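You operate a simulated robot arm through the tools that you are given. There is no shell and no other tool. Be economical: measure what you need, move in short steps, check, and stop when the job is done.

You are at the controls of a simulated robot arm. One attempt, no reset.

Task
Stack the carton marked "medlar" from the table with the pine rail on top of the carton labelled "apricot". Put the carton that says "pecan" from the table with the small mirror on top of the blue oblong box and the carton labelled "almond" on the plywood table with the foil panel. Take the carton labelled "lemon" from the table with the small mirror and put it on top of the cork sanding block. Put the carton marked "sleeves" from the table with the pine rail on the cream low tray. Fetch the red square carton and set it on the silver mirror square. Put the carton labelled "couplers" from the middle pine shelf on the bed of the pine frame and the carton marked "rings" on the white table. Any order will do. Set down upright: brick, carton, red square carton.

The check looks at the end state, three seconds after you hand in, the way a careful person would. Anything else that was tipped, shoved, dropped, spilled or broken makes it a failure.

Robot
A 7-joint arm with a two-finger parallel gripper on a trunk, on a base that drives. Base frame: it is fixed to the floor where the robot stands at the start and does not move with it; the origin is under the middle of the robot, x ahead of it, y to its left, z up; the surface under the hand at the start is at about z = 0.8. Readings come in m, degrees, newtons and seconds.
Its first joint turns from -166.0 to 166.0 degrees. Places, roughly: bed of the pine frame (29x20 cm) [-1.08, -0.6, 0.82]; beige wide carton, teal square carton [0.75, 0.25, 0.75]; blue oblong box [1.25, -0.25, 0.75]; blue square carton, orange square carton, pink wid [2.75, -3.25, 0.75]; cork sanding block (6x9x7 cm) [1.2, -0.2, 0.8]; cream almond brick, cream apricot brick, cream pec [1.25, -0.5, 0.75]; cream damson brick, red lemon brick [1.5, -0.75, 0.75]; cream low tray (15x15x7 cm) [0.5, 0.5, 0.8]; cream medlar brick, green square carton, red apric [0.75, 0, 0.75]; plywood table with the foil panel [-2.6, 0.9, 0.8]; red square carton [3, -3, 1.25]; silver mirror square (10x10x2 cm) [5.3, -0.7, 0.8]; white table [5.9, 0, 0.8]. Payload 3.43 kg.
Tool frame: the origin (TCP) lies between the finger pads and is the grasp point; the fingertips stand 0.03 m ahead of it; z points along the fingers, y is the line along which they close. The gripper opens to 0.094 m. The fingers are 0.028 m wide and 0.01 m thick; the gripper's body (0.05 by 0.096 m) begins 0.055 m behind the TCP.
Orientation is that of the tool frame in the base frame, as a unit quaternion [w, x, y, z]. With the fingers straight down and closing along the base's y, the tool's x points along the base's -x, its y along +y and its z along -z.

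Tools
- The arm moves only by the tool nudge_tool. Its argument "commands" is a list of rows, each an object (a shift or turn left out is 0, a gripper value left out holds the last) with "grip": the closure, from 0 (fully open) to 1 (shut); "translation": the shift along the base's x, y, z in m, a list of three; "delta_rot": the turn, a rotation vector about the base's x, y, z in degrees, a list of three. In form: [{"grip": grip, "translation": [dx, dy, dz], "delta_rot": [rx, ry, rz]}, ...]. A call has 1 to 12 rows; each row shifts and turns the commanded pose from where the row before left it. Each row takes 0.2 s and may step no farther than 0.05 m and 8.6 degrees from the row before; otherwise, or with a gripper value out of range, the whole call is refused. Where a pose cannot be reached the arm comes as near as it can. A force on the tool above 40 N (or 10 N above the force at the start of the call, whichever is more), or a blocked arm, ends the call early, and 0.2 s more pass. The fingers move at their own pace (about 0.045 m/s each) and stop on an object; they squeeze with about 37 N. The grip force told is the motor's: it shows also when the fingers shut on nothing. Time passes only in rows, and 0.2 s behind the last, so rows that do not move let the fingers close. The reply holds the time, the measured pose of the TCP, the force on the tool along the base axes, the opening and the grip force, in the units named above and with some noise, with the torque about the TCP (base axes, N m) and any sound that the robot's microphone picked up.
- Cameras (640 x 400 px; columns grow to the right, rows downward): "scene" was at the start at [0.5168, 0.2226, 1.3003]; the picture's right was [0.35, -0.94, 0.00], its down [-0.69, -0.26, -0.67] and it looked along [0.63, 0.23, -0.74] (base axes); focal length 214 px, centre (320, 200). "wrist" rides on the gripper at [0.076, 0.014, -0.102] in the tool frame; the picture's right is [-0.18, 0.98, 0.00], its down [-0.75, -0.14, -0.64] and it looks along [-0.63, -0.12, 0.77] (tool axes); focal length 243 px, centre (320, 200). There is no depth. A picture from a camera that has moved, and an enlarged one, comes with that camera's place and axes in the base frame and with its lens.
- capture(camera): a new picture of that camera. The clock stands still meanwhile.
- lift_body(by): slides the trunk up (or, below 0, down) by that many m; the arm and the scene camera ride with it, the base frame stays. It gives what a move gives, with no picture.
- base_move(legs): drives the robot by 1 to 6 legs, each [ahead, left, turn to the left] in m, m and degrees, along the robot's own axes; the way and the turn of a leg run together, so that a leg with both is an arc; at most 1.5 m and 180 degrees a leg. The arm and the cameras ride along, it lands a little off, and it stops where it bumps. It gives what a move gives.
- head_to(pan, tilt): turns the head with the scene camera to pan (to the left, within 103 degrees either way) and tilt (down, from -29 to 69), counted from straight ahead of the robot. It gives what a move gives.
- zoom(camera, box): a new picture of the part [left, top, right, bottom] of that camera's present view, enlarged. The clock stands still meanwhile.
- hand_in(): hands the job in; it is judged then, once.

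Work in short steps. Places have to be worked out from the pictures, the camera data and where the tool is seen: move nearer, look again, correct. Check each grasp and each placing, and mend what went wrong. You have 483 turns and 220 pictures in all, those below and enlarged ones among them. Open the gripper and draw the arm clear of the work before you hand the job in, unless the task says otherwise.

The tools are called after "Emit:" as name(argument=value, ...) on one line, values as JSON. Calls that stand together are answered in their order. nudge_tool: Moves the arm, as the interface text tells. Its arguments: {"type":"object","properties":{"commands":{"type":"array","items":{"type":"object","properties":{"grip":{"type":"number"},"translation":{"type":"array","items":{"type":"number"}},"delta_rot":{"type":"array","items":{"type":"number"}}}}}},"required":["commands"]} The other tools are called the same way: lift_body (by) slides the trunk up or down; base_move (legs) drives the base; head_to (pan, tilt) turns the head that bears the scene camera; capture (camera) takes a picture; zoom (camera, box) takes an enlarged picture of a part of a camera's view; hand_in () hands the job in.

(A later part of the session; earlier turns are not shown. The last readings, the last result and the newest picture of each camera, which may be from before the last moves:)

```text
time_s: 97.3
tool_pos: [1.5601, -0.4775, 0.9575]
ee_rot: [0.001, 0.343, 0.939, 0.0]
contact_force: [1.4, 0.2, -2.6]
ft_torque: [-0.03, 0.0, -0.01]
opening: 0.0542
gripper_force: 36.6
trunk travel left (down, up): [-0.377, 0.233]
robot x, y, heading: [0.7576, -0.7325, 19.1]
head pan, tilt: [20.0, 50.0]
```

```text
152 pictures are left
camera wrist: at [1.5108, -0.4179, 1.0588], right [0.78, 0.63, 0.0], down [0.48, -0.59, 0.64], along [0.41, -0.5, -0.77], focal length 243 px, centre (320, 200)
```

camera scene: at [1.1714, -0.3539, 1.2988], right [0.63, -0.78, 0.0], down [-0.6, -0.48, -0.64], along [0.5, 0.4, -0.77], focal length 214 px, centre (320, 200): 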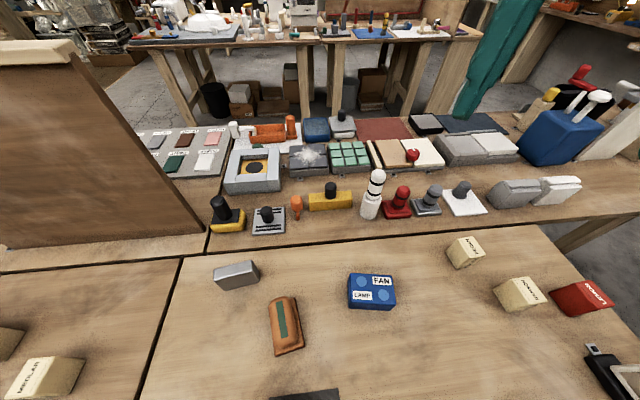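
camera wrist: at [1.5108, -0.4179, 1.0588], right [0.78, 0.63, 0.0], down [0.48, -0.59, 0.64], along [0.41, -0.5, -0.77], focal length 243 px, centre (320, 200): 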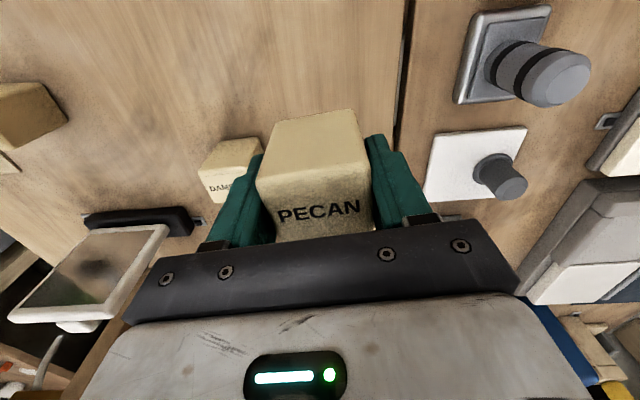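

Pecan held. Carry to the blue box, aligning by −14°.

Emit:
nudge_tool(commands=[{"translation": [-0.0356, 0.0229, 0], "delta_rot": [0, 0, -2.3]}, {"translation": [-0.0356, 0.0229, 0], "delta_rot": [0, 0, -2.3]}, {"translation": [-0.0356, 0.0229, 0], "delta_rot": [0, 0, -2.3]}, {"translation": [-0.0356, 0.0229, 0], "delta_rot": [0, 0, -2.3]}, {"translation": [-0.0356, 0.0229, 0], "delta_rot": [0, 0, -2.3]}, {"translation": [-0.0356, 0.0229, 0], "delta_rot": [0, 0, -2.3]}, {}])

Emit:
capture(camera="wrist")

Emit:
zoom(camera="scene", box=[240, 200, 480, 350])

```text
time_s: 98.9
tool_pos: [1.3505, -0.3402, 0.9577]
ee_rot: [0.001, 0.455, 0.891, 0.0]
contact_force: [0.2, 0.5, -2.4]
ft_torque: [-0.03, -0.04, 0.01]
opening: 0.0542
gripper_force: 37.5
trunk travel left (down, up): [-0.377, 0.233]
robot x, y, heading: [0.7543, -0.7339, 19.2]
head pan, tilt: [20.0, 50.0]
```

```text
151 pictures are left
camera wrist: at [1.3153, -0.2707, 1.0602], right [0.9, 0.43, 0.0], down [0.33, -0.69, 0.64], along [0.28, -0.58, -0.77], focal length 243 px, centre (320, 200)
```

wrist: 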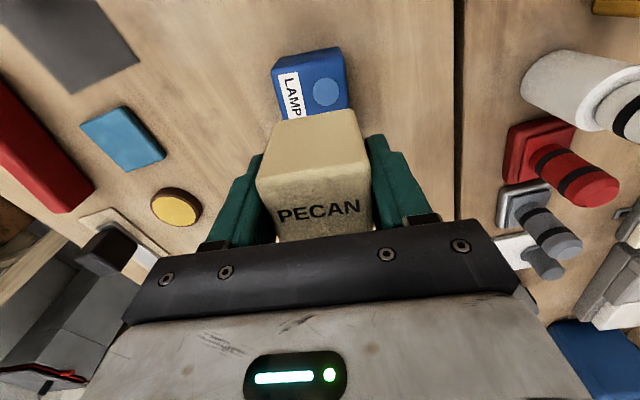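

```text
2.67 times, centred on (360, 275) of scene
camera zoom: at [1.1714, -0.3537, 1.2987], right [0.63, -0.78, 0.0], down [-0.6, -0.48, -0.64], along [0.5, 0.4, -0.77], focal length 572 px, centre (213, 0)
```

zoom: 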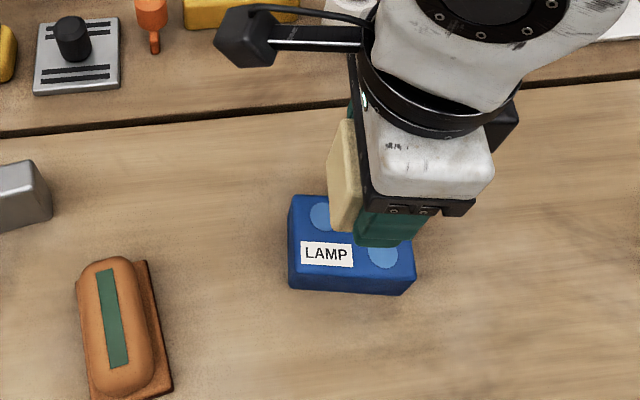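

Aligned within ~5 mm. I correct by (+3,−4) mm, +4° and lower to contact.

Emit:
nudge_tool(commands=[{"translation": [0.003, -0.004, -0.03], "delta_rot": [0, 0, 4]}, {"translation": [0, 0, -0.025]}, {"translation": [0, 0, -0.004]}, {"translation": [0, 0, -0.003]}, {}])

```text
time_s: 100.1
tool_pos: [1.3522, -0.3453, 0.895]
ee_rot: [0.001, 0.423, 0.906, 0.001]
contact_force: [1.4, -1.7, 5.1]
ft_torque: [-0.1, 0.03, 0.03]
opening: 0.0542
gripper_force: 36.7
trunk travel left (down, up): [-0.377, 0.233]
robot x, y, heading: [0.76, -0.729, 19.0]
head pan, tilt: [20.0, 50.0]
```

Light contact (5 N). Press 1 mm more, release, and rise.

Emit:
nudge_tool(commands=[{"translation": [0, 0, -0.001]}, {}, {"grip": 0.3}, {"grip": 0.3}, {"grip": 0.2}, {"grip": 0}, {"grip": 0}, {"translation": [0, 0, 0.04]}, {"translation": [0, 0, 0.05]}, {"translation": [0, 0, 0.05]}, {}])

Emit:
zoom(camera="scene", box=[240, 200, 480, 350])

Emit:
capture(camera="wrist")

```text
time_s: 102.5
tool_pos: [1.3518, -0.3444, 1.0332]
ee_rot: [-0.001, 0.423, 0.906, -0.001]
contact_force: [-0.4, 0.6, 0.8]
ft_torque: [-0.01, -0.01, -0.01]
opening: 0.0939
gripper_force: 0.1
trunk travel left (down, up): [-0.377, 0.233]
robot x, y, heading: [0.7577, -0.7289, 19.1]
head pan, tilt: [20.0, 50.0]
```

```text
2.67 times, centred on (360, 275) of scene
camera zoom: at [1.1714, -0.3539, 1.2988], right [0.63, -0.78, 0.0], down [-0.6, -0.48, -0.64], along [0.5, 0.4, -0.77], focal length 572 px, centre (213, 0)
```

zoom: 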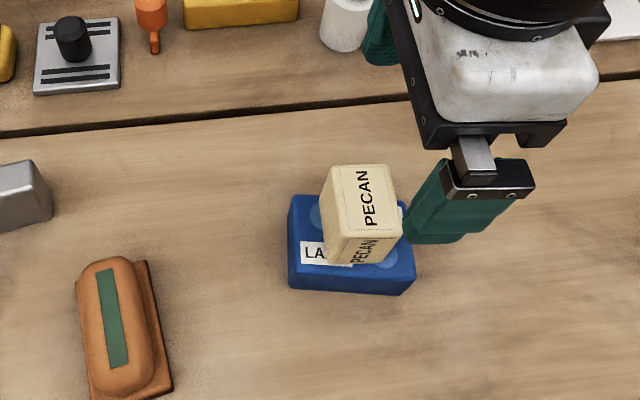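

```text
148 pictures are left
camera wrist: at [1.3127, -0.2771, 1.135], right [0.87, 0.49, 0.0], down [0.38, -0.67, 0.64], along [0.32, -0.56, -0.77], focal length 243 px, centre (320, 200)
```

wrist: 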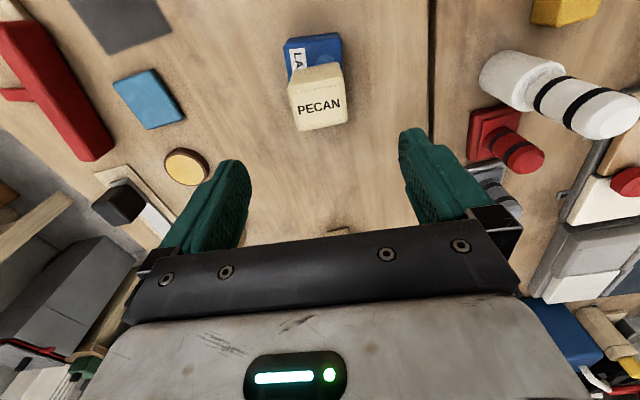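

Pecan stands on the blue box. Now I go above the lemon brick (yaw back to −40°).

Emit:
nudge_tool(commands=[{"translation": [0.0278, -0.0382, 0.015], "delta_rot": [0, 0, 2.5]}, {"translation": [0.0278, -0.0382, 0.015], "delta_rot": [0, 0, 2.5]}, {"translation": [0.0278, -0.0382, 0.01], "delta_rot": [0, 0, 2.5]}, {"translation": [0.0278, -0.0382, 0], "delta_rot": [0, 0, 2.5]}, {"translation": [0.0278, -0.0382, 0]}, {"translation": [0.0278, -0.0382, 0]}, {"translation": [0.0278, -0.0382, 0]}, {"translation": [0.0278, -0.0382, 0]}, {"translation": [0.0276, -0.0384, 0]}, {"translation": [0, 0, -0.04]}, {"translation": [0, 0, -0.03]}, {}])

Emit:
capture(camera="wrist")

Emit:
zoom(camera="scene", box=[400, 160, 640, 360])

```text
time_s: 105.1
tool_pos: [1.6015, -0.6872, 1.0006]
ee_rot: [0.0, 0.342, 0.94, 0.001]
contact_force: [-0.2, -0.8, 0.3]
ft_torque: [0.0, 0.0, -0.01]
opening: 0.094
gripper_force: 0.0
trunk travel left (down, up): [-0.377, 0.233]
robot x, y, heading: [0.7575, -0.7296, 18.9]
head pan, tilt: [20.0, 50.0]
```

```text
147 pictures are left
camera wrist: at [1.5498, -0.6286, 1.1026], right [0.77, 0.63, 0.0], down [0.49, -0.59, 0.64], along [0.41, -0.5, -0.77], focal length 243 px, centre (320, 200)
```

wrist: 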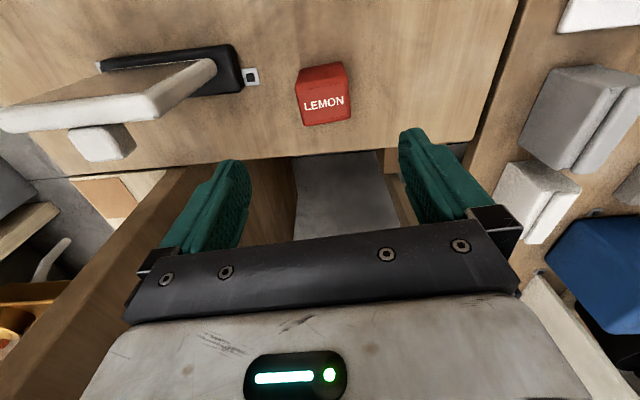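

```text
2.00 times, centred on (520, 260) of scene
camera zoom: at [1.1715, -0.354, 1.2988], right [0.63, -0.78, 0.0], down [-0.6, -0.48, -0.64], along [0.5, 0.4, -0.77], focal length 429 px, centre (-80, 80)
```

zoom: 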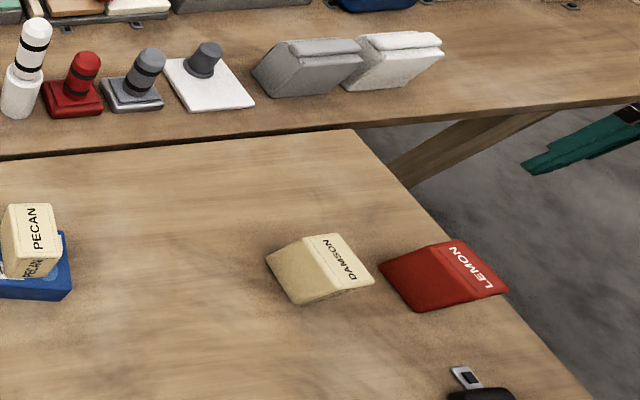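

Lemon is centred; the mirror foot is 1.2 cm outside the finger. I pre-close slightly, descend and grasp.

Emit:
nudge_tool(commands=[{"grip": 0.2, "translation": [0.002, -0.001, -0.03]}, {"translation": [0, 0, -0.04]}, {"translation": [0, 0, -0.04]}, {"translation": [0, 0, -0.03]}, {"translation": [0, 0, -0.016]}, {"grip": 1}, {"grip": 1}, {"grip": 1}, {"grip": 1}, {"translation": [0, 0, 0.03]}, {"translation": [0, 0, 0.05]}, {}])

Emit:
nudge_tool(commands=[{"translation": [0, 0, 0.05]}, {"translation": [0, 0, 0.03]}, {}])

Emit:
capture(camera="wrist")

```text
time_s: 107.7
tool_pos: [1.6029, -0.6898, 0.9236]
ee_rot: [0.0, 0.341, 0.94, -0.001]
contact_force: [-0.6, 1.0, -2.2]
ft_torque: [0.0, 0.0, 0.02]
opening: 0.054
gripper_force: 36.9
trunk travel left (down, up): [-0.377, 0.233]
robot x, y, heading: [0.7563, -0.7315, 19.2]
head pan, tilt: [20.0, 50.0]
```

```text
time_s: 108.5
tool_pos: [1.6024, -0.6864, 1.0055]
ee_rot: [-0.001, 0.342, 0.94, 0.0]
contact_force: [0.3, 0.3, -3.0]
ft_torque: [0.0, 0.0, -0.02]
opening: 0.0542
gripper_force: 37.3
trunk travel left (down, up): [-0.377, 0.233]
robot x, y, heading: [0.7572, -0.7283, 18.9]
head pan, tilt: [20.0, 50.0]
```

```text
145 pictures are left
camera wrist: at [1.5525, -0.6284, 1.1076], right [0.77, 0.63, 0.0], down [0.49, -0.59, 0.64], along [0.41, -0.5, -0.77], focal length 243 px, centre (320, 200)
```

wrist: 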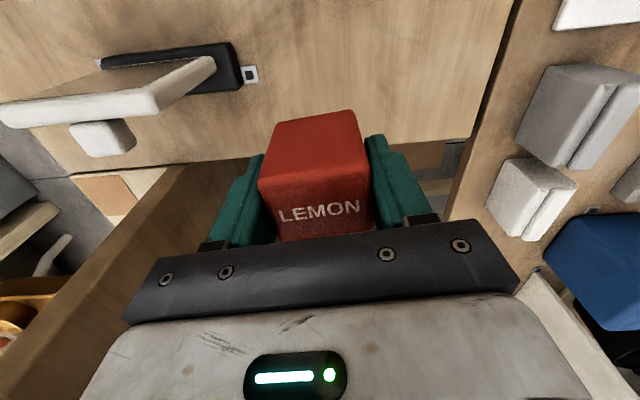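

Lemon is held. I carry it (above everything) to the cork block, whose top centre I make (1.192,−0.250).

Emit:
nudge_tool(commands=[{"translation": [-0.0317, 0.0337, 0.015], "delta_rot": [0, 0, 2]}, {"translation": [-0.0317, 0.0337, 0.015], "delta_rot": [0, 0, 2]}, {"translation": [-0.0317, 0.0337, 0.01]}, {"translation": [-0.0317, 0.0337, 0]}, {"translation": [-0.0317, 0.0337, 0]}, {"translation": [-0.0317, 0.0337, 0]}, {"translation": [-0.0317, 0.0337, 0]}, {"translation": [-0.0317, 0.0337, 0]}, {"translation": [-0.0317, 0.0337, 0]}, {"translation": [-0.0317, 0.0337, 0]}, {"translation": [-0.0317, 0.0337, 0]}, {}])

Emit:
nudge_tool(commands=[{"translation": [-0.0317, 0.0337, 0]}, {"translation": [-0.032, 0.034, 0]}, {"translation": [0, 0, -0.03]}, {"translation": [0, 0, -0.03]}, {}])

Emit:
zoom(camera="wrist", box=[160, 0, 480, 200])

Emit:
zoom(camera="scene", box=[180, 220, 420, 370])

```text
time_s: 111.1
tool_pos: [1.2548, -0.3181, 1.0467]
ee_rot: [0.002, 0.309, 0.951, 0.0]
contact_force: [-0.4, 0.5, -2.0]
ft_torque: [-0.01, 0.0, 0.01]
opening: 0.0543
gripper_force: 37.0
trunk travel left (down, up): [-0.377, 0.233]
robot x, y, heading: [0.7552, -0.7312, 19.2]
head pan, tilt: [20.0, 50.0]
```

```text
time_s: 112.3
tool_pos: [1.1895, -0.2495, 0.9856]
ee_rot: [0.001, 0.308, 0.951, 0.001]
contact_force: [-0.3, 0.2, -2.9]
ft_torque: [-0.02, 0.0, 0.0]
opening: 0.0542
gripper_force: 37.1
trunk travel left (down, up): [-0.377, 0.233]
robot x, y, heading: [0.7598, -0.7318, 19.0]
head pan, tilt: [20.0, 50.0]
```

```text
2.00 times, centred on (320, 100) of wrist
camera zoom: at [1.1356, -0.1945, 1.0872], right [0.73, 0.69, 0.0], down [0.53, -0.56, 0.64], along [0.44, -0.47, -0.77], focal length 485 px, centre (320, 400)
```

zoom: 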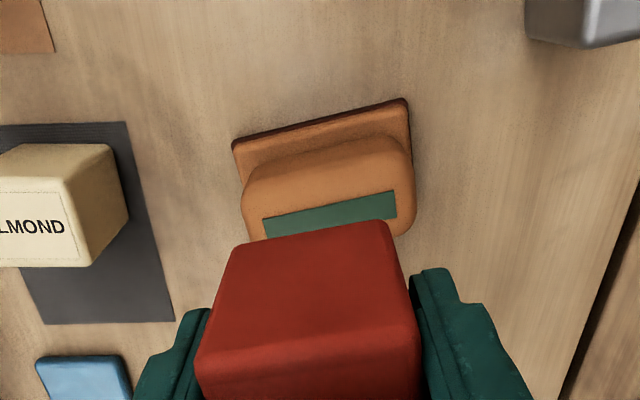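

```text
2.67 times, centred on (300, 295) of scene
camera zoom: at [1.1714, -0.3537, 1.2987], right [0.63, -0.78, 0.0], down [-0.6, -0.48, -0.64], along [0.5, 0.4, -0.77], focal length 572 px, centre (373, -53)
```

zoom: 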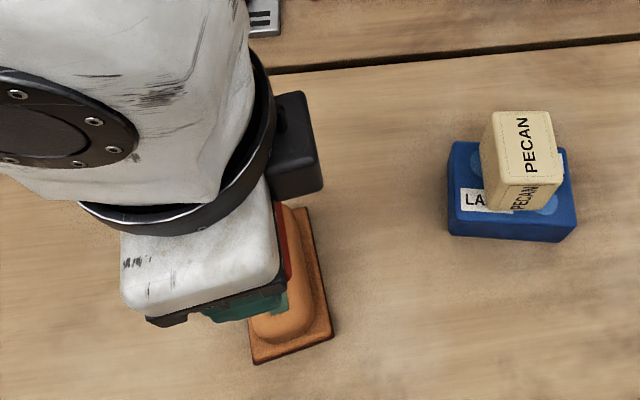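

Offset ~4 mm; correct, then lower to contact.

Emit:
nudge_tool(commands=[{"translation": [0, 0.005, -0.03]}, {"translation": [0, 0, -0.025]}, {"translation": [0, 0, -0.005]}, {"translation": [0, 0, -0.003]}, {"translation": [0, 0, -0.003]}, {}])

```text
time_s: 113.7
tool_pos: [1.1911, -0.2458, 0.9201]
ee_rot: [0.001, 0.309, 0.951, -0.001]
contact_force: [0.2, 0.1, -2.2]
ft_torque: [-0.03, 0.01, -0.03]
opening: 0.0539
gripper_force: 37.1
trunk travel left (down, up): [-0.377, 0.233]
robot x, y, heading: [0.7547, -0.7265, 19.1]
head pan, tilt: [20.0, 50.0]
```

Emit:
nudge_tool(commands=[{"translation": [0, 0, -0.003]}, {"translation": [0, 0, -0.002]}, {"translation": [0, 0, -0.002]}, {}])

```text
time_s: 114.7
tool_pos: [1.1895, -0.2455, 0.913]
ee_rot: [0.001, 0.309, 0.951, 0.0]
contact_force: [0.2, -0.4, -2.4]
ft_torque: [0.02, 0.0, 0.0]
opening: 0.0541
gripper_force: 36.6
trunk travel left (down, up): [-0.377, 0.233]
robot x, y, heading: [0.7559, -0.7281, 19.2]
head pan, tilt: [20.0, 50.0]
```

Emit:
nudge_tool(commands=[{"translation": [0, 0, -0.002]}, {"translation": [0, 0, -0.002]}, {"translation": [0, 0, -0.002]}, {}])

Emit:
zoom(camera="scene", box=[220, 260, 380, 360])

```text
time_s: 115.7
tool_pos: [1.1894, -0.2466, 0.9081]
ee_rot: [0.0, 0.309, 0.951, 0.001]
contact_force: [1.7, 0.2, 33.5]
ft_torque: [-0.02, 0.1, 0.01]
opening: 0.0543
gripper_force: 36.9
trunk travel left (down, up): [-0.377, 0.233]
robot x, y, heading: [0.7573, -0.7289, 18.8]
head pan, tilt: [20.0, 50.0]
```

```text
4.00 times, centred on (300, 310) of scene
camera zoom: at [1.1709, -0.3543, 1.2993], right [0.63, -0.78, 0.0], down [-0.6, -0.48, -0.64], along [0.5, 0.4, -0.77], focal length 858 px, centre (400, -240)
```

zoom: 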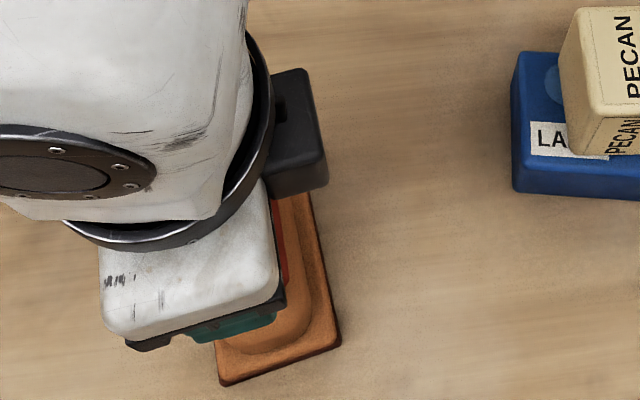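

Contact at TCP z≈0.908, well centred (negligible torque). Relax 1.5 mm, release gently, rise.

Emit:
nudge_tool(commands=[{"translation": [0, 0, 0.0015]}, {}, {"grip": 0.35}, {"grip": 0.3}, {"grip": 0.2}, {"grip": 0}, {"grip": 0}, {"translation": [0, 0, 0.04]}, {"translation": [0, 0, 0.05]}, {"translation": [0, 0, 0.05]}, {}])

Emit:
capture(camera="wrist")

Emit:
zoom(camera="scene", box=[180, 220, 420, 370])

```text
time_s: 118.1
tool_pos: [1.1904, -0.2467, 1.0491]
ee_rot: [0.001, 0.309, 0.951, -0.001]
contact_force: [-0.5, -0.1, 0.1]
ft_torque: [0.02, 0.0, -0.03]
opening: 0.0939
gripper_force: 0.0
trunk travel left (down, up): [-0.377, 0.233]
robot x, y, heading: [0.7593, -0.7317, 19.1]
head pan, tilt: [20.0, 50.0]
```

```text
141 pictures are left
camera wrist: at [1.1365, -0.1904, 1.1514], right [0.73, 0.69, 0.0], down [0.53, -0.56, 0.64], along [0.44, -0.47, -0.77], focal length 243 px, centre (320, 200)
```

wrist: 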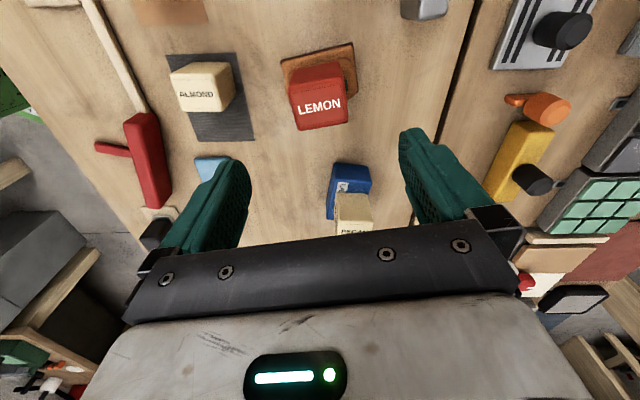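

```text
2.67 times, centred on (300, 295) of scene
camera zoom: at [1.1713, -0.3538, 1.2988], right [0.63, -0.78, 0.0], down [-0.6, -0.48, -0.64], along [0.5, 0.4, -0.77], focal length 572 px, centre (373, -53)
```

zoom: 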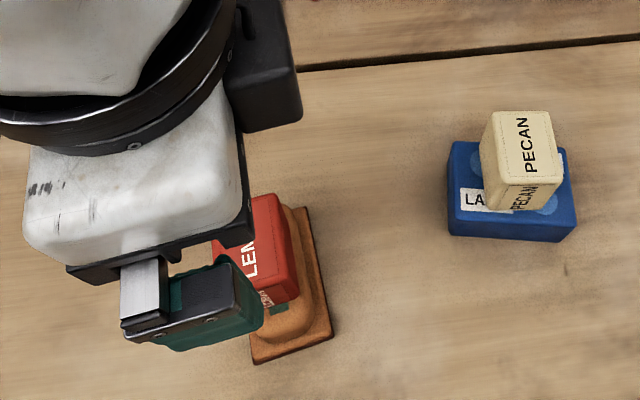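

Lemon is on the cork block. Now medlar: I slide the base −0.45 m along the table and turn to face it.

Emit:
nudge_tool(commands=[{"translation": [0, 0, 0.05]}, {}])

Emit:
base_move(legs=[[-0.197, 0.404, 0], [0, 0, 20]])

Emit:
head_to(pan=0, tilt=55)

Emit:
capture(camera="scene")

```text
time_s: 118.7
tool_pos: [1.1902, -0.2459, 1.0993]
ee_rot: [0.001, 0.31, 0.951, 0.0]
contact_force: [-1.0, 0.4, -0.6]
ft_torque: [-0.03, 0.0, 0.01]
opening: 0.094
gripper_force: 0.0
trunk travel left (down, up): [-0.377, 0.233]
robot x, y, heading: [0.7597, -0.7303, 19.3]
head pan, tilt: [20.0, 50.0]
```

```text
time_s: 122.5
tool_pos: [0.6803, 0.1955, 1.0975]
ee_rot: [0.001, 0.138, 0.99, 0.0]
contact_force: [0.3, 0.8, 0.2]
ft_torque: [0.01, 0.05, 0.0]
opening: 0.0939
gripper_force: 0.1
trunk travel left (down, up): [-0.377, 0.233]
robot x, y, heading: [0.4387, -0.4072, 38.8]
head pan, tilt: [20.0, 50.0]
```

```text
time_s: 123.3
tool_pos: [0.6811, 0.1968, 1.0983]
ee_rot: [0.001, 0.138, 0.99, 0.0]
contact_force: [0.7, 0.7, -0.3]
ft_torque: [-0.02, 0.01, 0.0]
opening: 0.0943
gripper_force: 0.0
trunk travel left (down, up): [-0.377, 0.233]
robot x, y, heading: [0.4405, -0.4124, 39.1]
head pan, tilt: [0.0, 55.0]
```

```text
139 pictures are left
camera scene: at [0.7151, 0.0681, 1.2922], right [0.63, -0.78, 0.0], down [-0.64, -0.52, -0.57], along [0.44, 0.36, -0.82], focal length 214 px, centre (320, 200)
```

scene: 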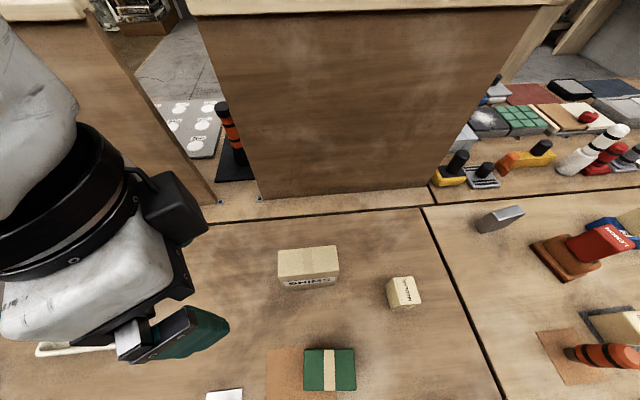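

Emit:
zoom(camera="scene", box=[340, 250, 468, 330])

Emit:
head_to(pan=-45, tilt=62)

Emit:
capture(camera="scene")

```text
5.00 times, centred on (404, 290) of scene
camera zoom: at [0.7151, 0.0681, 1.2922], right [0.63, -0.78, 0.0], down [-0.64, -0.52, -0.57], along [0.44, 0.36, -0.82], focal length 1072 px, centre (-100, -250)
```

zoom: 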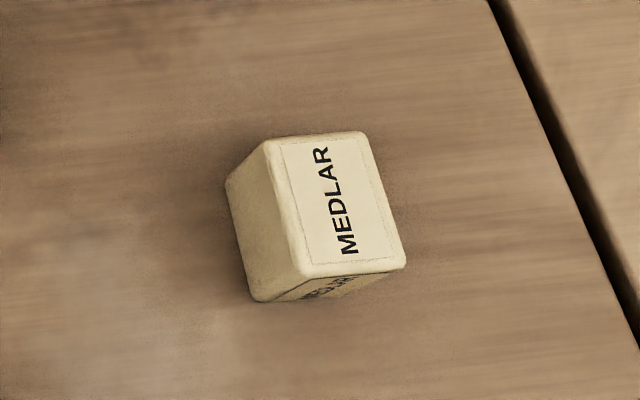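

```text
time_s: 124.4
tool_pos: [0.6792, 0.1956, 1.098]
ee_rot: [0.0, 0.137, 0.991, 0.001]
contact_force: [-0.1, -0.4, 0.6]
ft_torque: [0.01, 0.01, -0.01]
opening: 0.0937
gripper_force: 0.1
trunk travel left (down, up): [-0.377, 0.233]
robot x, y, heading: [0.4392, -0.4086, 39.1]
head pan, tilt: [-45.0, 62.0]
```

```text
137 pictures are left
camera scene: at [0.7232, 0.0161, 1.2839], right [-0.1, -0.99, 0.0], down [-0.88, 0.09, -0.47], along [0.47, -0.05, -0.88], focal length 214 px, centre (320, 200)
```

scene: 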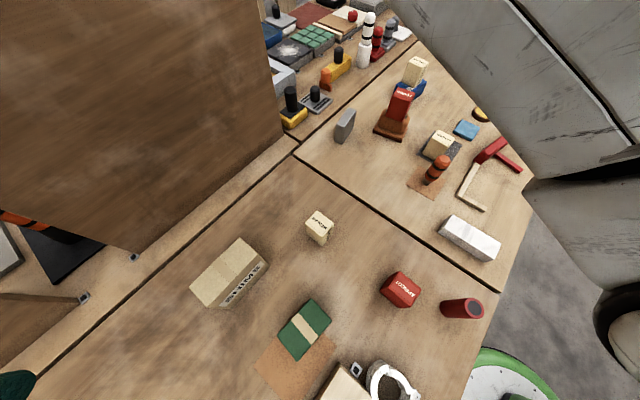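

Emit:
zoom(camera="scene", box=[340, 250, 468, 330])

```text
5.00 times, centred on (404, 290) of scene
camera zoom: at [0.7232, 0.0161, 1.2839], right [-0.1, -0.99, 0.0], down [-0.88, 0.09, -0.47], along [0.47, -0.05, -0.88], focal length 1072 px, centre (-100, -250)
```

zoom: 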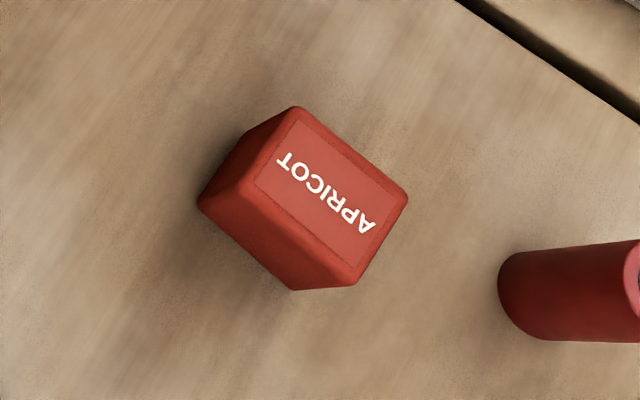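

Medlar centre (0.887,−0.003), red apricot (same table) centre (0.750,−0.141), both aligned with the table. I move above medlar with yaw 45°.

Emit:
nudge_tool(commands=[{"translation": [0.026, -0.0248, 0], "delta_rot": [0, 0, 7.6]}, {"translation": [0.026, -0.0248, 0], "delta_rot": [0, 0, 7.6]}, {"translation": [0.026, -0.0248, 0], "delta_rot": [0, 0, 7.6]}, {"translation": [0.026, -0.0248, 0], "delta_rot": [0, 0, 7.6]}, {"translation": [0.026, -0.0248, 0], "delta_rot": [0, 0, 7.6]}, {"translation": [0.026, -0.0248, 0], "delta_rot": [0, 0, 7.6]}, {"translation": [0.026, -0.0248, 0], "delta_rot": [0, 0, 7.6]}, {"translation": [0.026, -0.0248, 0], "delta_rot": [0, 0, 7.6]}, {"translation": [0, 0, -0.05]}, {"translation": [0, 0, -0.05]}, {}])

Emit:
capture(camera="wrist")

```text
time_s: 126.8
tool_pos: [0.8879, -0.0038, 0.998]
ee_rot: [0.001, -0.382, 0.924, 0.0]
contact_force: [-0.7, 0.7, 0.3]
ft_torque: [-0.04, -0.01, 0.0]
opening: 0.0941
gripper_force: 0.0
trunk travel left (down, up): [-0.377, 0.233]
robot x, y, heading: [0.4404, -0.4106, 39.0]
head pan, tilt: [-45.0, 62.0]
```

```text
135 pictures are left
camera wrist: at [0.8229, -0.0488, 1.0989], right [-0.56, 0.83, 0.0], down [0.63, 0.43, 0.64], along [0.53, 0.36, -0.77], focal length 243 px, centre (320, 200)
```

wrist: 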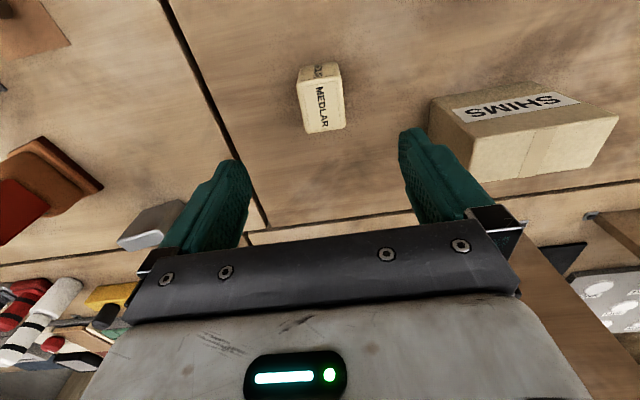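

Centred. Descend and grasp medlar, lift.

Emit:
nudge_tool(commands=[{"grip": 0.1, "translation": [0.0005, 0.002, -0.04]}, {"translation": [0, 0, -0.04]}, {"translation": [0, 0, -0.04]}, {"translation": [0, 0, -0.033]}, {"grip": 1}, {"grip": 1}, {"grip": 1}, {"grip": 1}, {"grip": 1}, {"grip": 1}])

Emit:
nudge_tool(commands=[{"translation": [0, 0, 0.04]}, {"translation": [0, 0, 0.05]}, {"translation": [0, 0, 0.05]}, {"translation": [-0.023, -0.0235, 0]}, {"translation": [-0.023, -0.0235, 0]}, {"translation": [-0.023, -0.0235, 0]}, {"translation": [-0.023, -0.0235, 0]}, {"translation": [-0.023, -0.0235, 0]}, {"translation": [-0.023, -0.0235, 0]}, {}])

Emit:
capture(camera="wrist")

Emit:
capture(camera="scene")

```text
time_s: 129.0
tool_pos: [0.888, -0.0009, 0.8431]
ee_rot: [0.001, -0.381, 0.924, 0.0]
contact_force: [-0.1, 0.3, 0.1]
ft_torque: [0.01, 0.03, -0.01]
opening: 0.0462
gripper_force: 37.1
trunk travel left (down, up): [-0.377, 0.233]
robot x, y, heading: [0.435, -0.4075, 39.3]
head pan, tilt: [-45.0, 62.0]
```

```text
time_s: 131.2
tool_pos: [0.844, -0.0485, 0.9855]
ee_rot: [0.0, -0.383, 0.924, 0.0]
contact_force: [0.0, 0.6, -3.1]
ft_torque: [0.01, 0.0, 0.04]
opening: 0.0461
gripper_force: 36.8
out of reach, approached as far as the arm can: row 6, 7, 8, 9
trunk travel left (down, up): [-0.377, 0.233]
robot x, y, heading: [0.4412, -0.4081, 39.0]
head pan, tilt: [-45.0, 62.0]
```

```text
134 pictures are left
camera wrist: at [0.7787, -0.0932, 1.0874], right [-0.56, 0.83, 0.0], down [0.63, 0.43, 0.64], along [0.53, 0.36, -0.77], focal length 243 px, centre (320, 200)
```

wrist: 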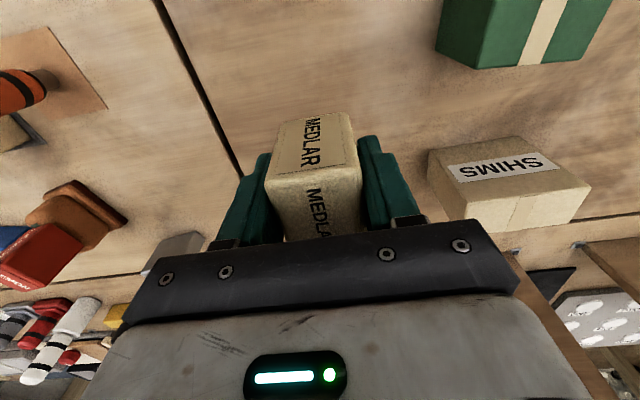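

```text
133 pictures are left
camera scene: at [0.7233, 0.0159, 1.2839], right [-0.1, -0.99, 0.0], down [-0.88, 0.09, -0.47], along [0.47, -0.05, -0.88], focal length 214 px, centre (320, 200)
```

scene: 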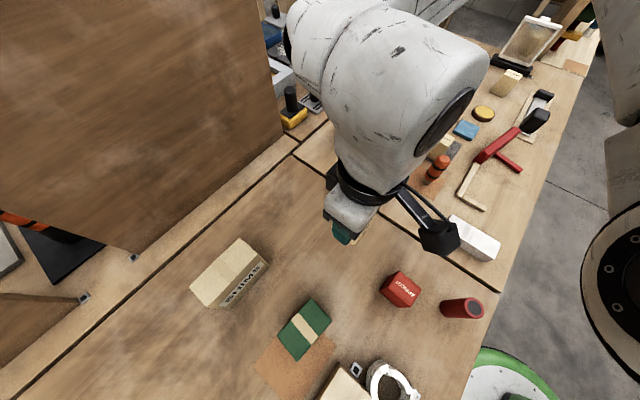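

The arm can't fold closer than ~0.54 m here. I re-sync the command with the measured pose, back the base off 0.2 m, then check.

Emit:
nudge_tool(commands=[{"translation": [0.0313, 0.0312, 0]}, {"translation": [0.0313, 0.0312, 0]}, {"translation": [0.0313, 0.0312, 0]}, {}])

Emit:
base_move(legs=[[-0.2, 0, 0]])

Emit:
nudge_tool(commands=[{}, {}])

Emit:
capture(camera="scene")

```text
time_s: 132.2
tool_pos: [0.9358, 0.0473, 0.9845]
ee_rot: [0.0, -0.383, 0.924, 0.0]
contact_force: [-0.5, -0.8, -2.1]
ft_torque: [-0.02, -0.03, 0.01]
opening: 0.0462
gripper_force: 36.9
trunk travel left (down, up): [-0.377, 0.233]
robot x, y, heading: [0.4379, -0.4044, 38.7]
head pan, tilt: [-45.0, 62.0]
```

```text
time_s: 133.8
tool_pos: [0.7826, -0.08, 0.984]
ee_rot: [0.001, -0.382, 0.924, 0.001]
contact_force: [-0.6, -0.1, -2.0]
ft_torque: [0.05, 0.02, 0.03]
opening: 0.046
gripper_force: 37.3
trunk travel left (down, up): [-0.377, 0.233]
robot x, y, heading: [0.2842, -0.5336, 39.0]
head pan, tilt: [-45.0, 62.0]
```

```text
time_s: 134.4
tool_pos: [0.782, -0.0811, 0.9853]
ee_rot: [0.001, -0.381, 0.925, 0.0]
contact_force: [0.1, -0.1, -3.3]
ft_torque: [0.01, 0.0, -0.03]
opening: 0.0461
gripper_force: 37.0
trunk travel left (down, up): [-0.377, 0.233]
robot x, y, heading: [0.2845, -0.5349, 38.9]
head pan, tilt: [-45.0, 62.0]
```

```text
132 pictures are left
camera scene: at [0.5683, -0.1113, 1.2839], right [-0.1, -0.99, 0.0], down [-0.88, 0.09, -0.47], along [0.47, -0.05, -0.88], focal length 214 px, centre (320, 200)
```

scene: 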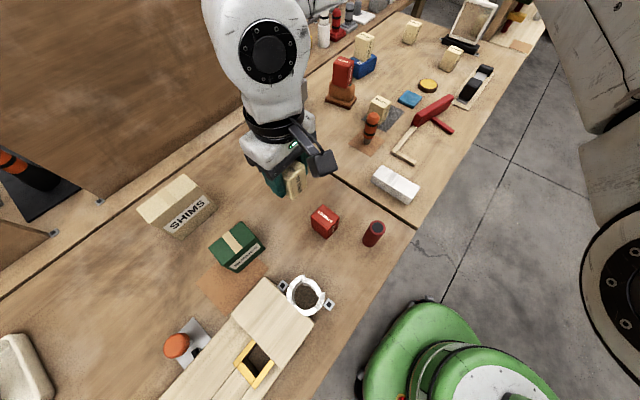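

Emit:
nudge_tool(commands=[{"translation": [-0.016, -0.03, 0]}, {"translation": [-0.016, -0.03, 0]}, {}])

Emit:
zoom(camera="scene", box=[260, 160, 420, 260])

Emit:
capture(camera="wrist")

```text
time_s: 135.2
tool_pos: [0.7505, -0.1408, 0.9856]
ee_rot: [0.001, -0.381, 0.925, 0.001]
contact_force: [0.0, 0.2, -2.5]
ft_torque: [0.0, -0.02, -0.02]
opening: 0.046
gripper_force: 37.3
trunk travel left (down, up): [-0.377, 0.233]
robot x, y, heading: [0.285, -0.5378, 38.7]
head pan, tilt: [-45.0, 62.0]
```

```text
4.00 times, centred on (340, 210) of scene
camera zoom: at [0.5682, -0.1113, 1.2839], right [-0.1, -0.99, 0.0], down [-0.88, 0.09, -0.47], along [0.47, -0.05, -0.88], focal length 858 px, centre (240, 160)
```

zoom: 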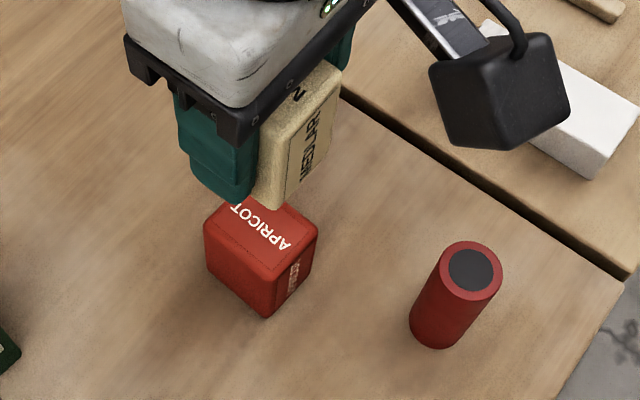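

```text
130 pictures are left
camera wrist: at [0.6853, -0.1861, 1.087], right [-0.56, 0.83, 0.0], down [0.63, 0.43, 0.64], along [0.53, 0.36, -0.77], focal length 243 px, centre (320, 200)
```

wrist: 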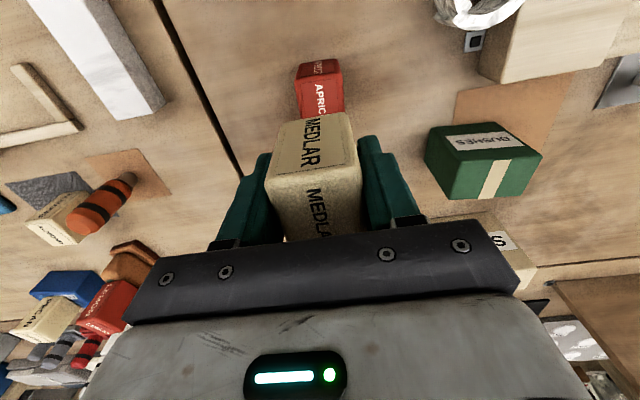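

Small correction (−5,+3) mm, then lower onto the apricot carton.

Emit:
nudge_tool(commands=[{"translation": [-0.005, 0.003, -0.03]}, {"translation": [0, 0, -0.03]}, {"translation": [0, 0, -0.006]}, {"translation": [0, 0, -0.003]}, {"translation": [0, 0, -0.002]}, {}])

```text
time_s: 136.6
tool_pos: [0.7442, -0.1353, 0.9142]
ee_rot: [0.0, -0.381, 0.925, 0.001]
contact_force: [-1.6, 1.2, -2.1]
ft_torque: [0.02, 0.0, -0.02]
opening: 0.0462
gripper_force: 37.1
trunk travel left (down, up): [-0.377, 0.233]
robot x, y, heading: [0.2821, -0.5369, 39.0]
head pan, tilt: [-45.0, 62.0]
```

Emit:
nudge_tool(commands=[{"translation": [0, 0, -0.002]}, {"translation": [0, 0, -0.002]}, {"translation": [0, 0, -0.002]}, {}])

Emit:
zoom(camera="scene", box=[260, 160, 420, 260])

```text
time_s: 137.6
tool_pos: [0.7448, -0.1369, 0.9078]
ee_rot: [0.001, -0.381, 0.925, 0.002]
contact_force: [2.3, 3.3, 33.1]
ft_torque: [-0.04, -0.06, 0.02]
opening: 0.0464
gripper_force: 37.3
trunk travel left (down, up): [-0.377, 0.233]
robot x, y, heading: [0.2813, -0.5381, 39.0]
head pan, tilt: [-45.0, 62.0]
```

```text
4.00 times, centred on (340, 210) of scene
camera zoom: at [0.5677, -0.1116, 1.2845], right [-0.1, -0.99, 0.0], down [-0.88, 0.09, -0.47], along [0.47, -0.05, -0.88], focal length 858 px, centre (240, 160)
```

zoom: 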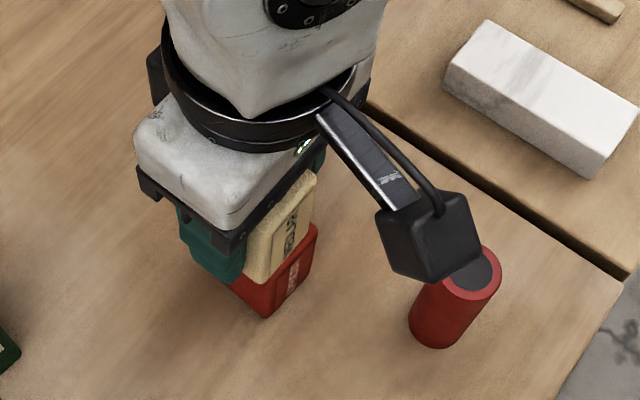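

Resting centred. Relax, release, rise.

Emit:
nudge_tool(commands=[{"translation": [0, 0, 0.0015]}, {}, {"grip": 0.45}, {"grip": 0.4}, {"grip": 0.3}, {"grip": 0.1}, {"grip": 0}, {"translation": [0, 0, 0.04]}, {"translation": [0, 0, 0.05]}, {"translation": [0, 0, 0.05]}, {}])

Emit:
zoom(camera="scene", box=[260, 160, 420, 260])

```text
time_s: 140.0
tool_pos: [0.7487, -0.1376, 1.0496]
ee_rot: [0.001, -0.382, 0.924, 0.001]
contact_force: [-0.1, -0.2, 0.7]
ft_torque: [0.02, 0.02, 0.01]
opening: 0.0941
gripper_force: 0.1
trunk travel left (down, up): [-0.377, 0.233]
robot x, y, heading: [0.2837, -0.533, 39.3]
head pan, tilt: [-45.0, 62.0]
```

```text
4.00 times, centred on (340, 210) of scene
camera zoom: at [0.5682, -0.1114, 1.2839], right [-0.1, -0.99, 0.0], down [-0.88, 0.09, -0.47], along [0.47, -0.05, -0.88], focal length 858 px, centre (240, 160)
```

zoom: 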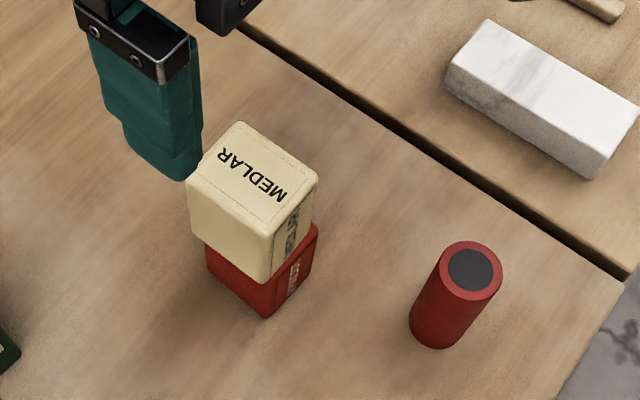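

Medlar stands on apricot. Next almond: I raise the tool, slide the base +0.45 m along the table and look.

Emit:
nudge_tool(commands=[{"translation": [0, 0, 0.05]}, {}])

Emit:
base_move(legs=[[0.047, -0.4475, 0]])

Emit:
head_to(pan=-20, tilt=62)

Emit:
capture(camera="scene")

```text
time_s: 140.6
tool_pos: [0.7463, -0.1364, 1.0997]
ee_rot: [0.001, -0.38, 0.925, -0.001]
contact_force: [-0.5, -0.6, 0.5]
ft_torque: [0.0, -0.01, -0.01]
opening: 0.0942
gripper_force: 0.1
trunk travel left (down, up): [-0.377, 0.233]
robot x, y, heading: [0.2819, -0.5342, 39.1]
head pan, tilt: [-45.0, 62.0]
```

```text
time_s: 143.4
tool_pos: [1.0654, -0.456, 1.0985]
ee_rot: [0.0, -0.382, 0.924, 0.001]
contact_force: [-1.0, -0.5, -0.1]
ft_torque: [-0.01, -0.03, -0.02]
opening: 0.0939
gripper_force: 0.0
trunk travel left (down, up): [-0.377, 0.233]
robot x, y, heading: [0.6037, -0.8536, 39.3]
head pan, tilt: [-45.0, 62.0]
```

```text
time_s: 144.2
tool_pos: [1.0659, -0.4558, 1.0988]
ee_rot: [0.001, -0.383, 0.924, 0.001]
contact_force: [-0.8, 1.0, 0.8]
ft_torque: [0.04, 0.01, 0.0]
opening: 0.0942
gripper_force: 0.0
trunk travel left (down, up): [-0.377, 0.233]
robot x, y, heading: [0.6025, -0.8562, 39.2]
head pan, tilt: [-20.0, 62.0]
```

```text
127 pictures are left
camera scene: at [0.884, -0.4035, 1.2839], right [0.33, -0.94, 0.0], down [-0.83, -0.29, -0.47], along [0.44, 0.15, -0.88], focal length 214 px, centre (320, 200)
```

scene: 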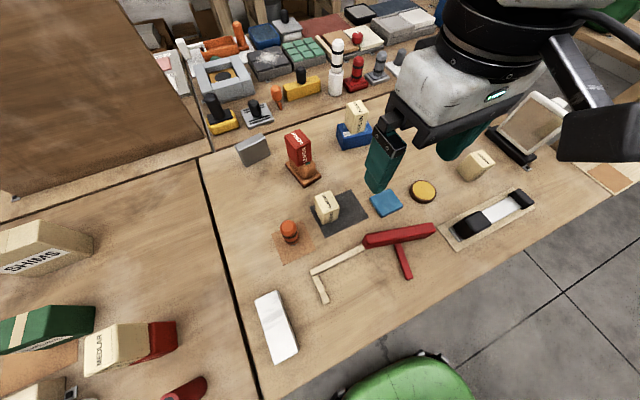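

Emit:
zoom(camera="scene", box=[260, 170, 388, 250])

Emit:
capture(camera="wrist")

```text
5.00 times, centred on (324, 210) of scene
camera zoom: at [0.884, -0.4035, 1.2839], right [0.33, -0.94, 0.0], down [-0.83, -0.29, -0.47], along [0.44, 0.15, -0.88], focal length 1072 px, centre (300, 150)
```

zoom: 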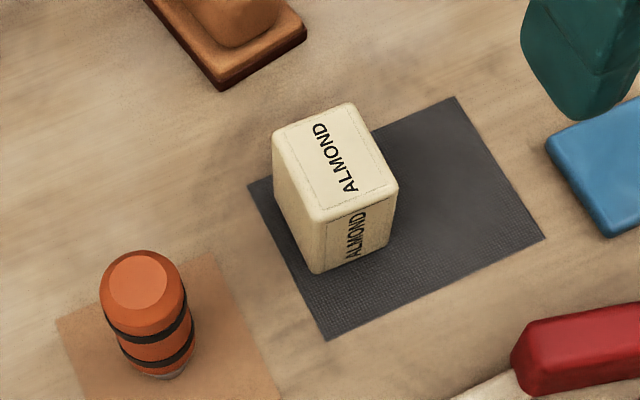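

```text
125 pictures are left
camera wrist: at [1.0003, -0.5006, 1.2012], right [-0.56, 0.83, 0.0], down [0.63, 0.43, 0.64], along [0.53, 0.36, -0.77], focal length 243 px, centre (320, 200)
```

wrist: 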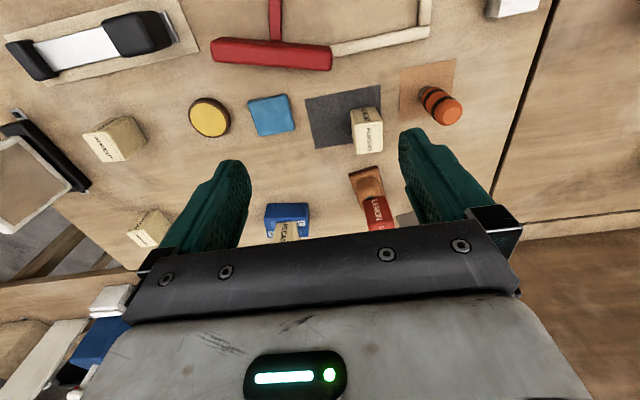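

Almond centre ≈(1.094,−0.348), aligned with the tool's yaw. I move above it with the gripper part-closed and re-check.

Emit:
nudge_tool(commands=[{"grip": 0.2, "translation": [0.0092, 0.0359, 0]}, {"translation": [0.0092, 0.0359, 0]}, {"translation": [0.0092, 0.0359, 0]}, {"translation": [0, 0, -0.05]}, {"translation": [0, 0, -0.05]}, {}])

Emit:
capture(camera="wrist")

```text
time_s: 145.7
tool_pos: [1.0917, -0.349, 1.0002]
ee_rot: [0.0, -0.382, 0.924, 0.001]
contact_force: [0.9, -0.1, -0.5]
ft_torque: [-0.05, 0.04, 0.02]
opening: 0.075
gripper_force: 0.0
trunk travel left (down, up): [-0.377, 0.233]
robot x, y, heading: [0.6015, -0.8558, 39.3]
head pan, tilt: [-20.0, 62.0]
```

```text
124 pictures are left
camera wrist: at [1.0264, -0.3932, 1.102], right [-0.56, 0.83, 0.0], down [0.63, 0.43, 0.64], along [0.53, 0.36, -0.77], focal length 243 px, centre (320, 200)
```

wrist: 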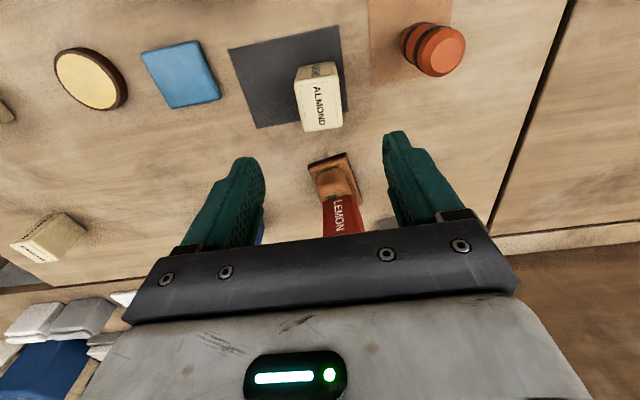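

Emit:
nudge_tool(commands=[{"translation": [0.003, 0.001, -0.04]}, {"translation": [0, 0, -0.04]}, {"translation": [0, 0, -0.04]}, {"translation": [0, 0, -0.035]}, {"grip": 1}, {"grip": 1}, {"grip": 1}, {"grip": 1}, {"grip": 1}, {"translation": [0, 0, 0.05]}, {"translation": [0, 0, 0.05]}, {"translation": [0, 0, 0.05]}])

Emit:
capture(camera="wrist")

```text
time_s: 148.2
tool_pos: [1.0961, -0.3445, 0.9937]
ee_rot: [0.001, -0.382, 0.924, 0.0]
contact_force: [0.4, -0.4, -2.1]
ft_torque: [-0.02, -0.03, 0.06]
opening: 0.046
gripper_force: 37.1
trunk travel left (down, up): [-0.377, 0.233]
robot x, y, heading: [0.6062, -0.8528, 39.2]
head pan, tilt: [-20.0, 62.0]
```

```text
123 pictures are left
camera wrist: at [1.0311, -0.3905, 1.0959], right [-0.56, 0.83, 0.0], down [0.63, 0.43, 0.64], along [0.53, 0.36, -0.77], focal length 243 px, centre (320, 200)
```

wrist: 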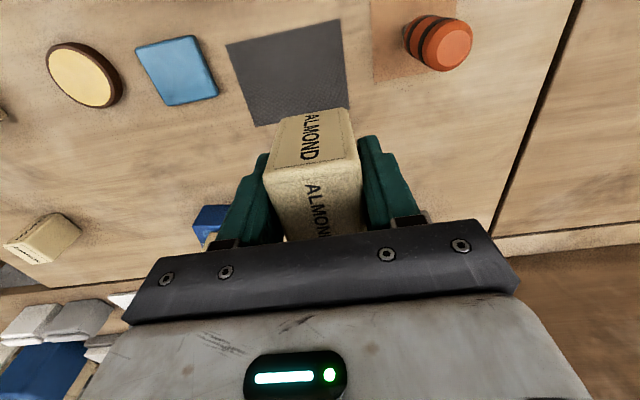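

Almond is held. Before driving I look around: head far right and far left.

Emit:
nudge_tool(commands=[{"translation": [-0.025, -0.025, 0.04]}, {"translation": [-0.025, -0.025, 0.04]}, {"translation": [0, 0, 0.04]}, {}])

Emit:
head_to(pan=-100, tilt=20)

Emit:
capture(camera="scene")

Emit:
head_to(pan=100, tilt=20)

Emit:
capture(camera="scene")

```text
refused: row 1 steps farther than a row can; nothing moved
```

```text
time_s: 149.8
tool_pos: [1.0962, -0.3456, 0.9921]
ee_rot: [0.001, -0.383, 0.924, 0.001]
contact_force: [-0.4, 0.5, -3.0]
ft_torque: [0.02, -0.01, -0.04]
opening: 0.0462
gripper_force: 36.8
trunk travel left (down, up): [-0.377, 0.233]
robot x, y, heading: [0.6045, -0.8588, 39.2]
head pan, tilt: [-100.0, 20.0]
```

```text
122 pictures are left
camera scene: at [0.8687, -0.5057, 1.3443], right [-0.87, -0.49, 0.0], down [-0.17, 0.3, -0.94], along [0.46, -0.82, -0.34], focal length 214 px, centre (320, 200)
```

scene: 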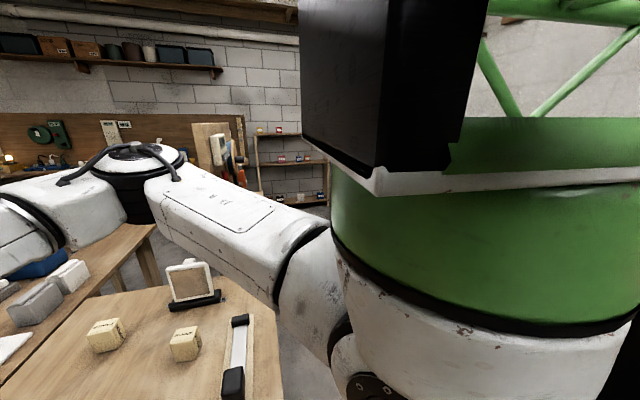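

```text
time_s: 152.7
tool_pos: [1.0961, -0.3458, 0.993]
ee_rot: [0.001, -0.383, 0.924, 0.0]
contact_force: [-0.4, 0.4, -3.2]
ft_torque: [-0.03, 0.02, -0.02]
opening: 0.0463
gripper_force: 37.0
trunk travel left (down, up): [-0.377, 0.233]
robot x, y, heading: [0.6023, -0.8585, 39.4]
head pan, tilt: [100.0, 20.0]
```

```text
121 pictures are left
camera scene: at [0.7529, -0.3635, 1.3443], right [0.65, 0.76, 0.0], down [0.26, -0.22, -0.94], along [-0.71, 0.61, -0.34], focal length 214 px, centre (320, 200)
```

scene: 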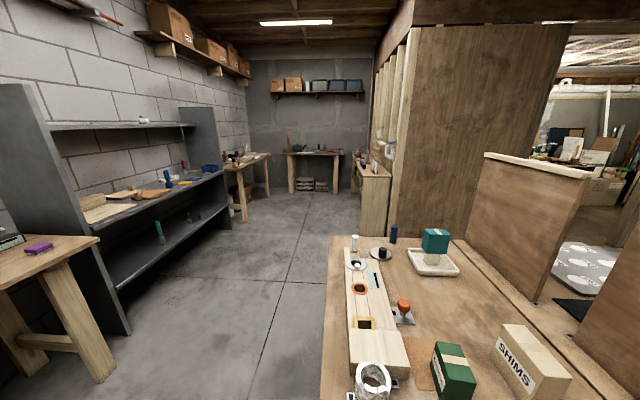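

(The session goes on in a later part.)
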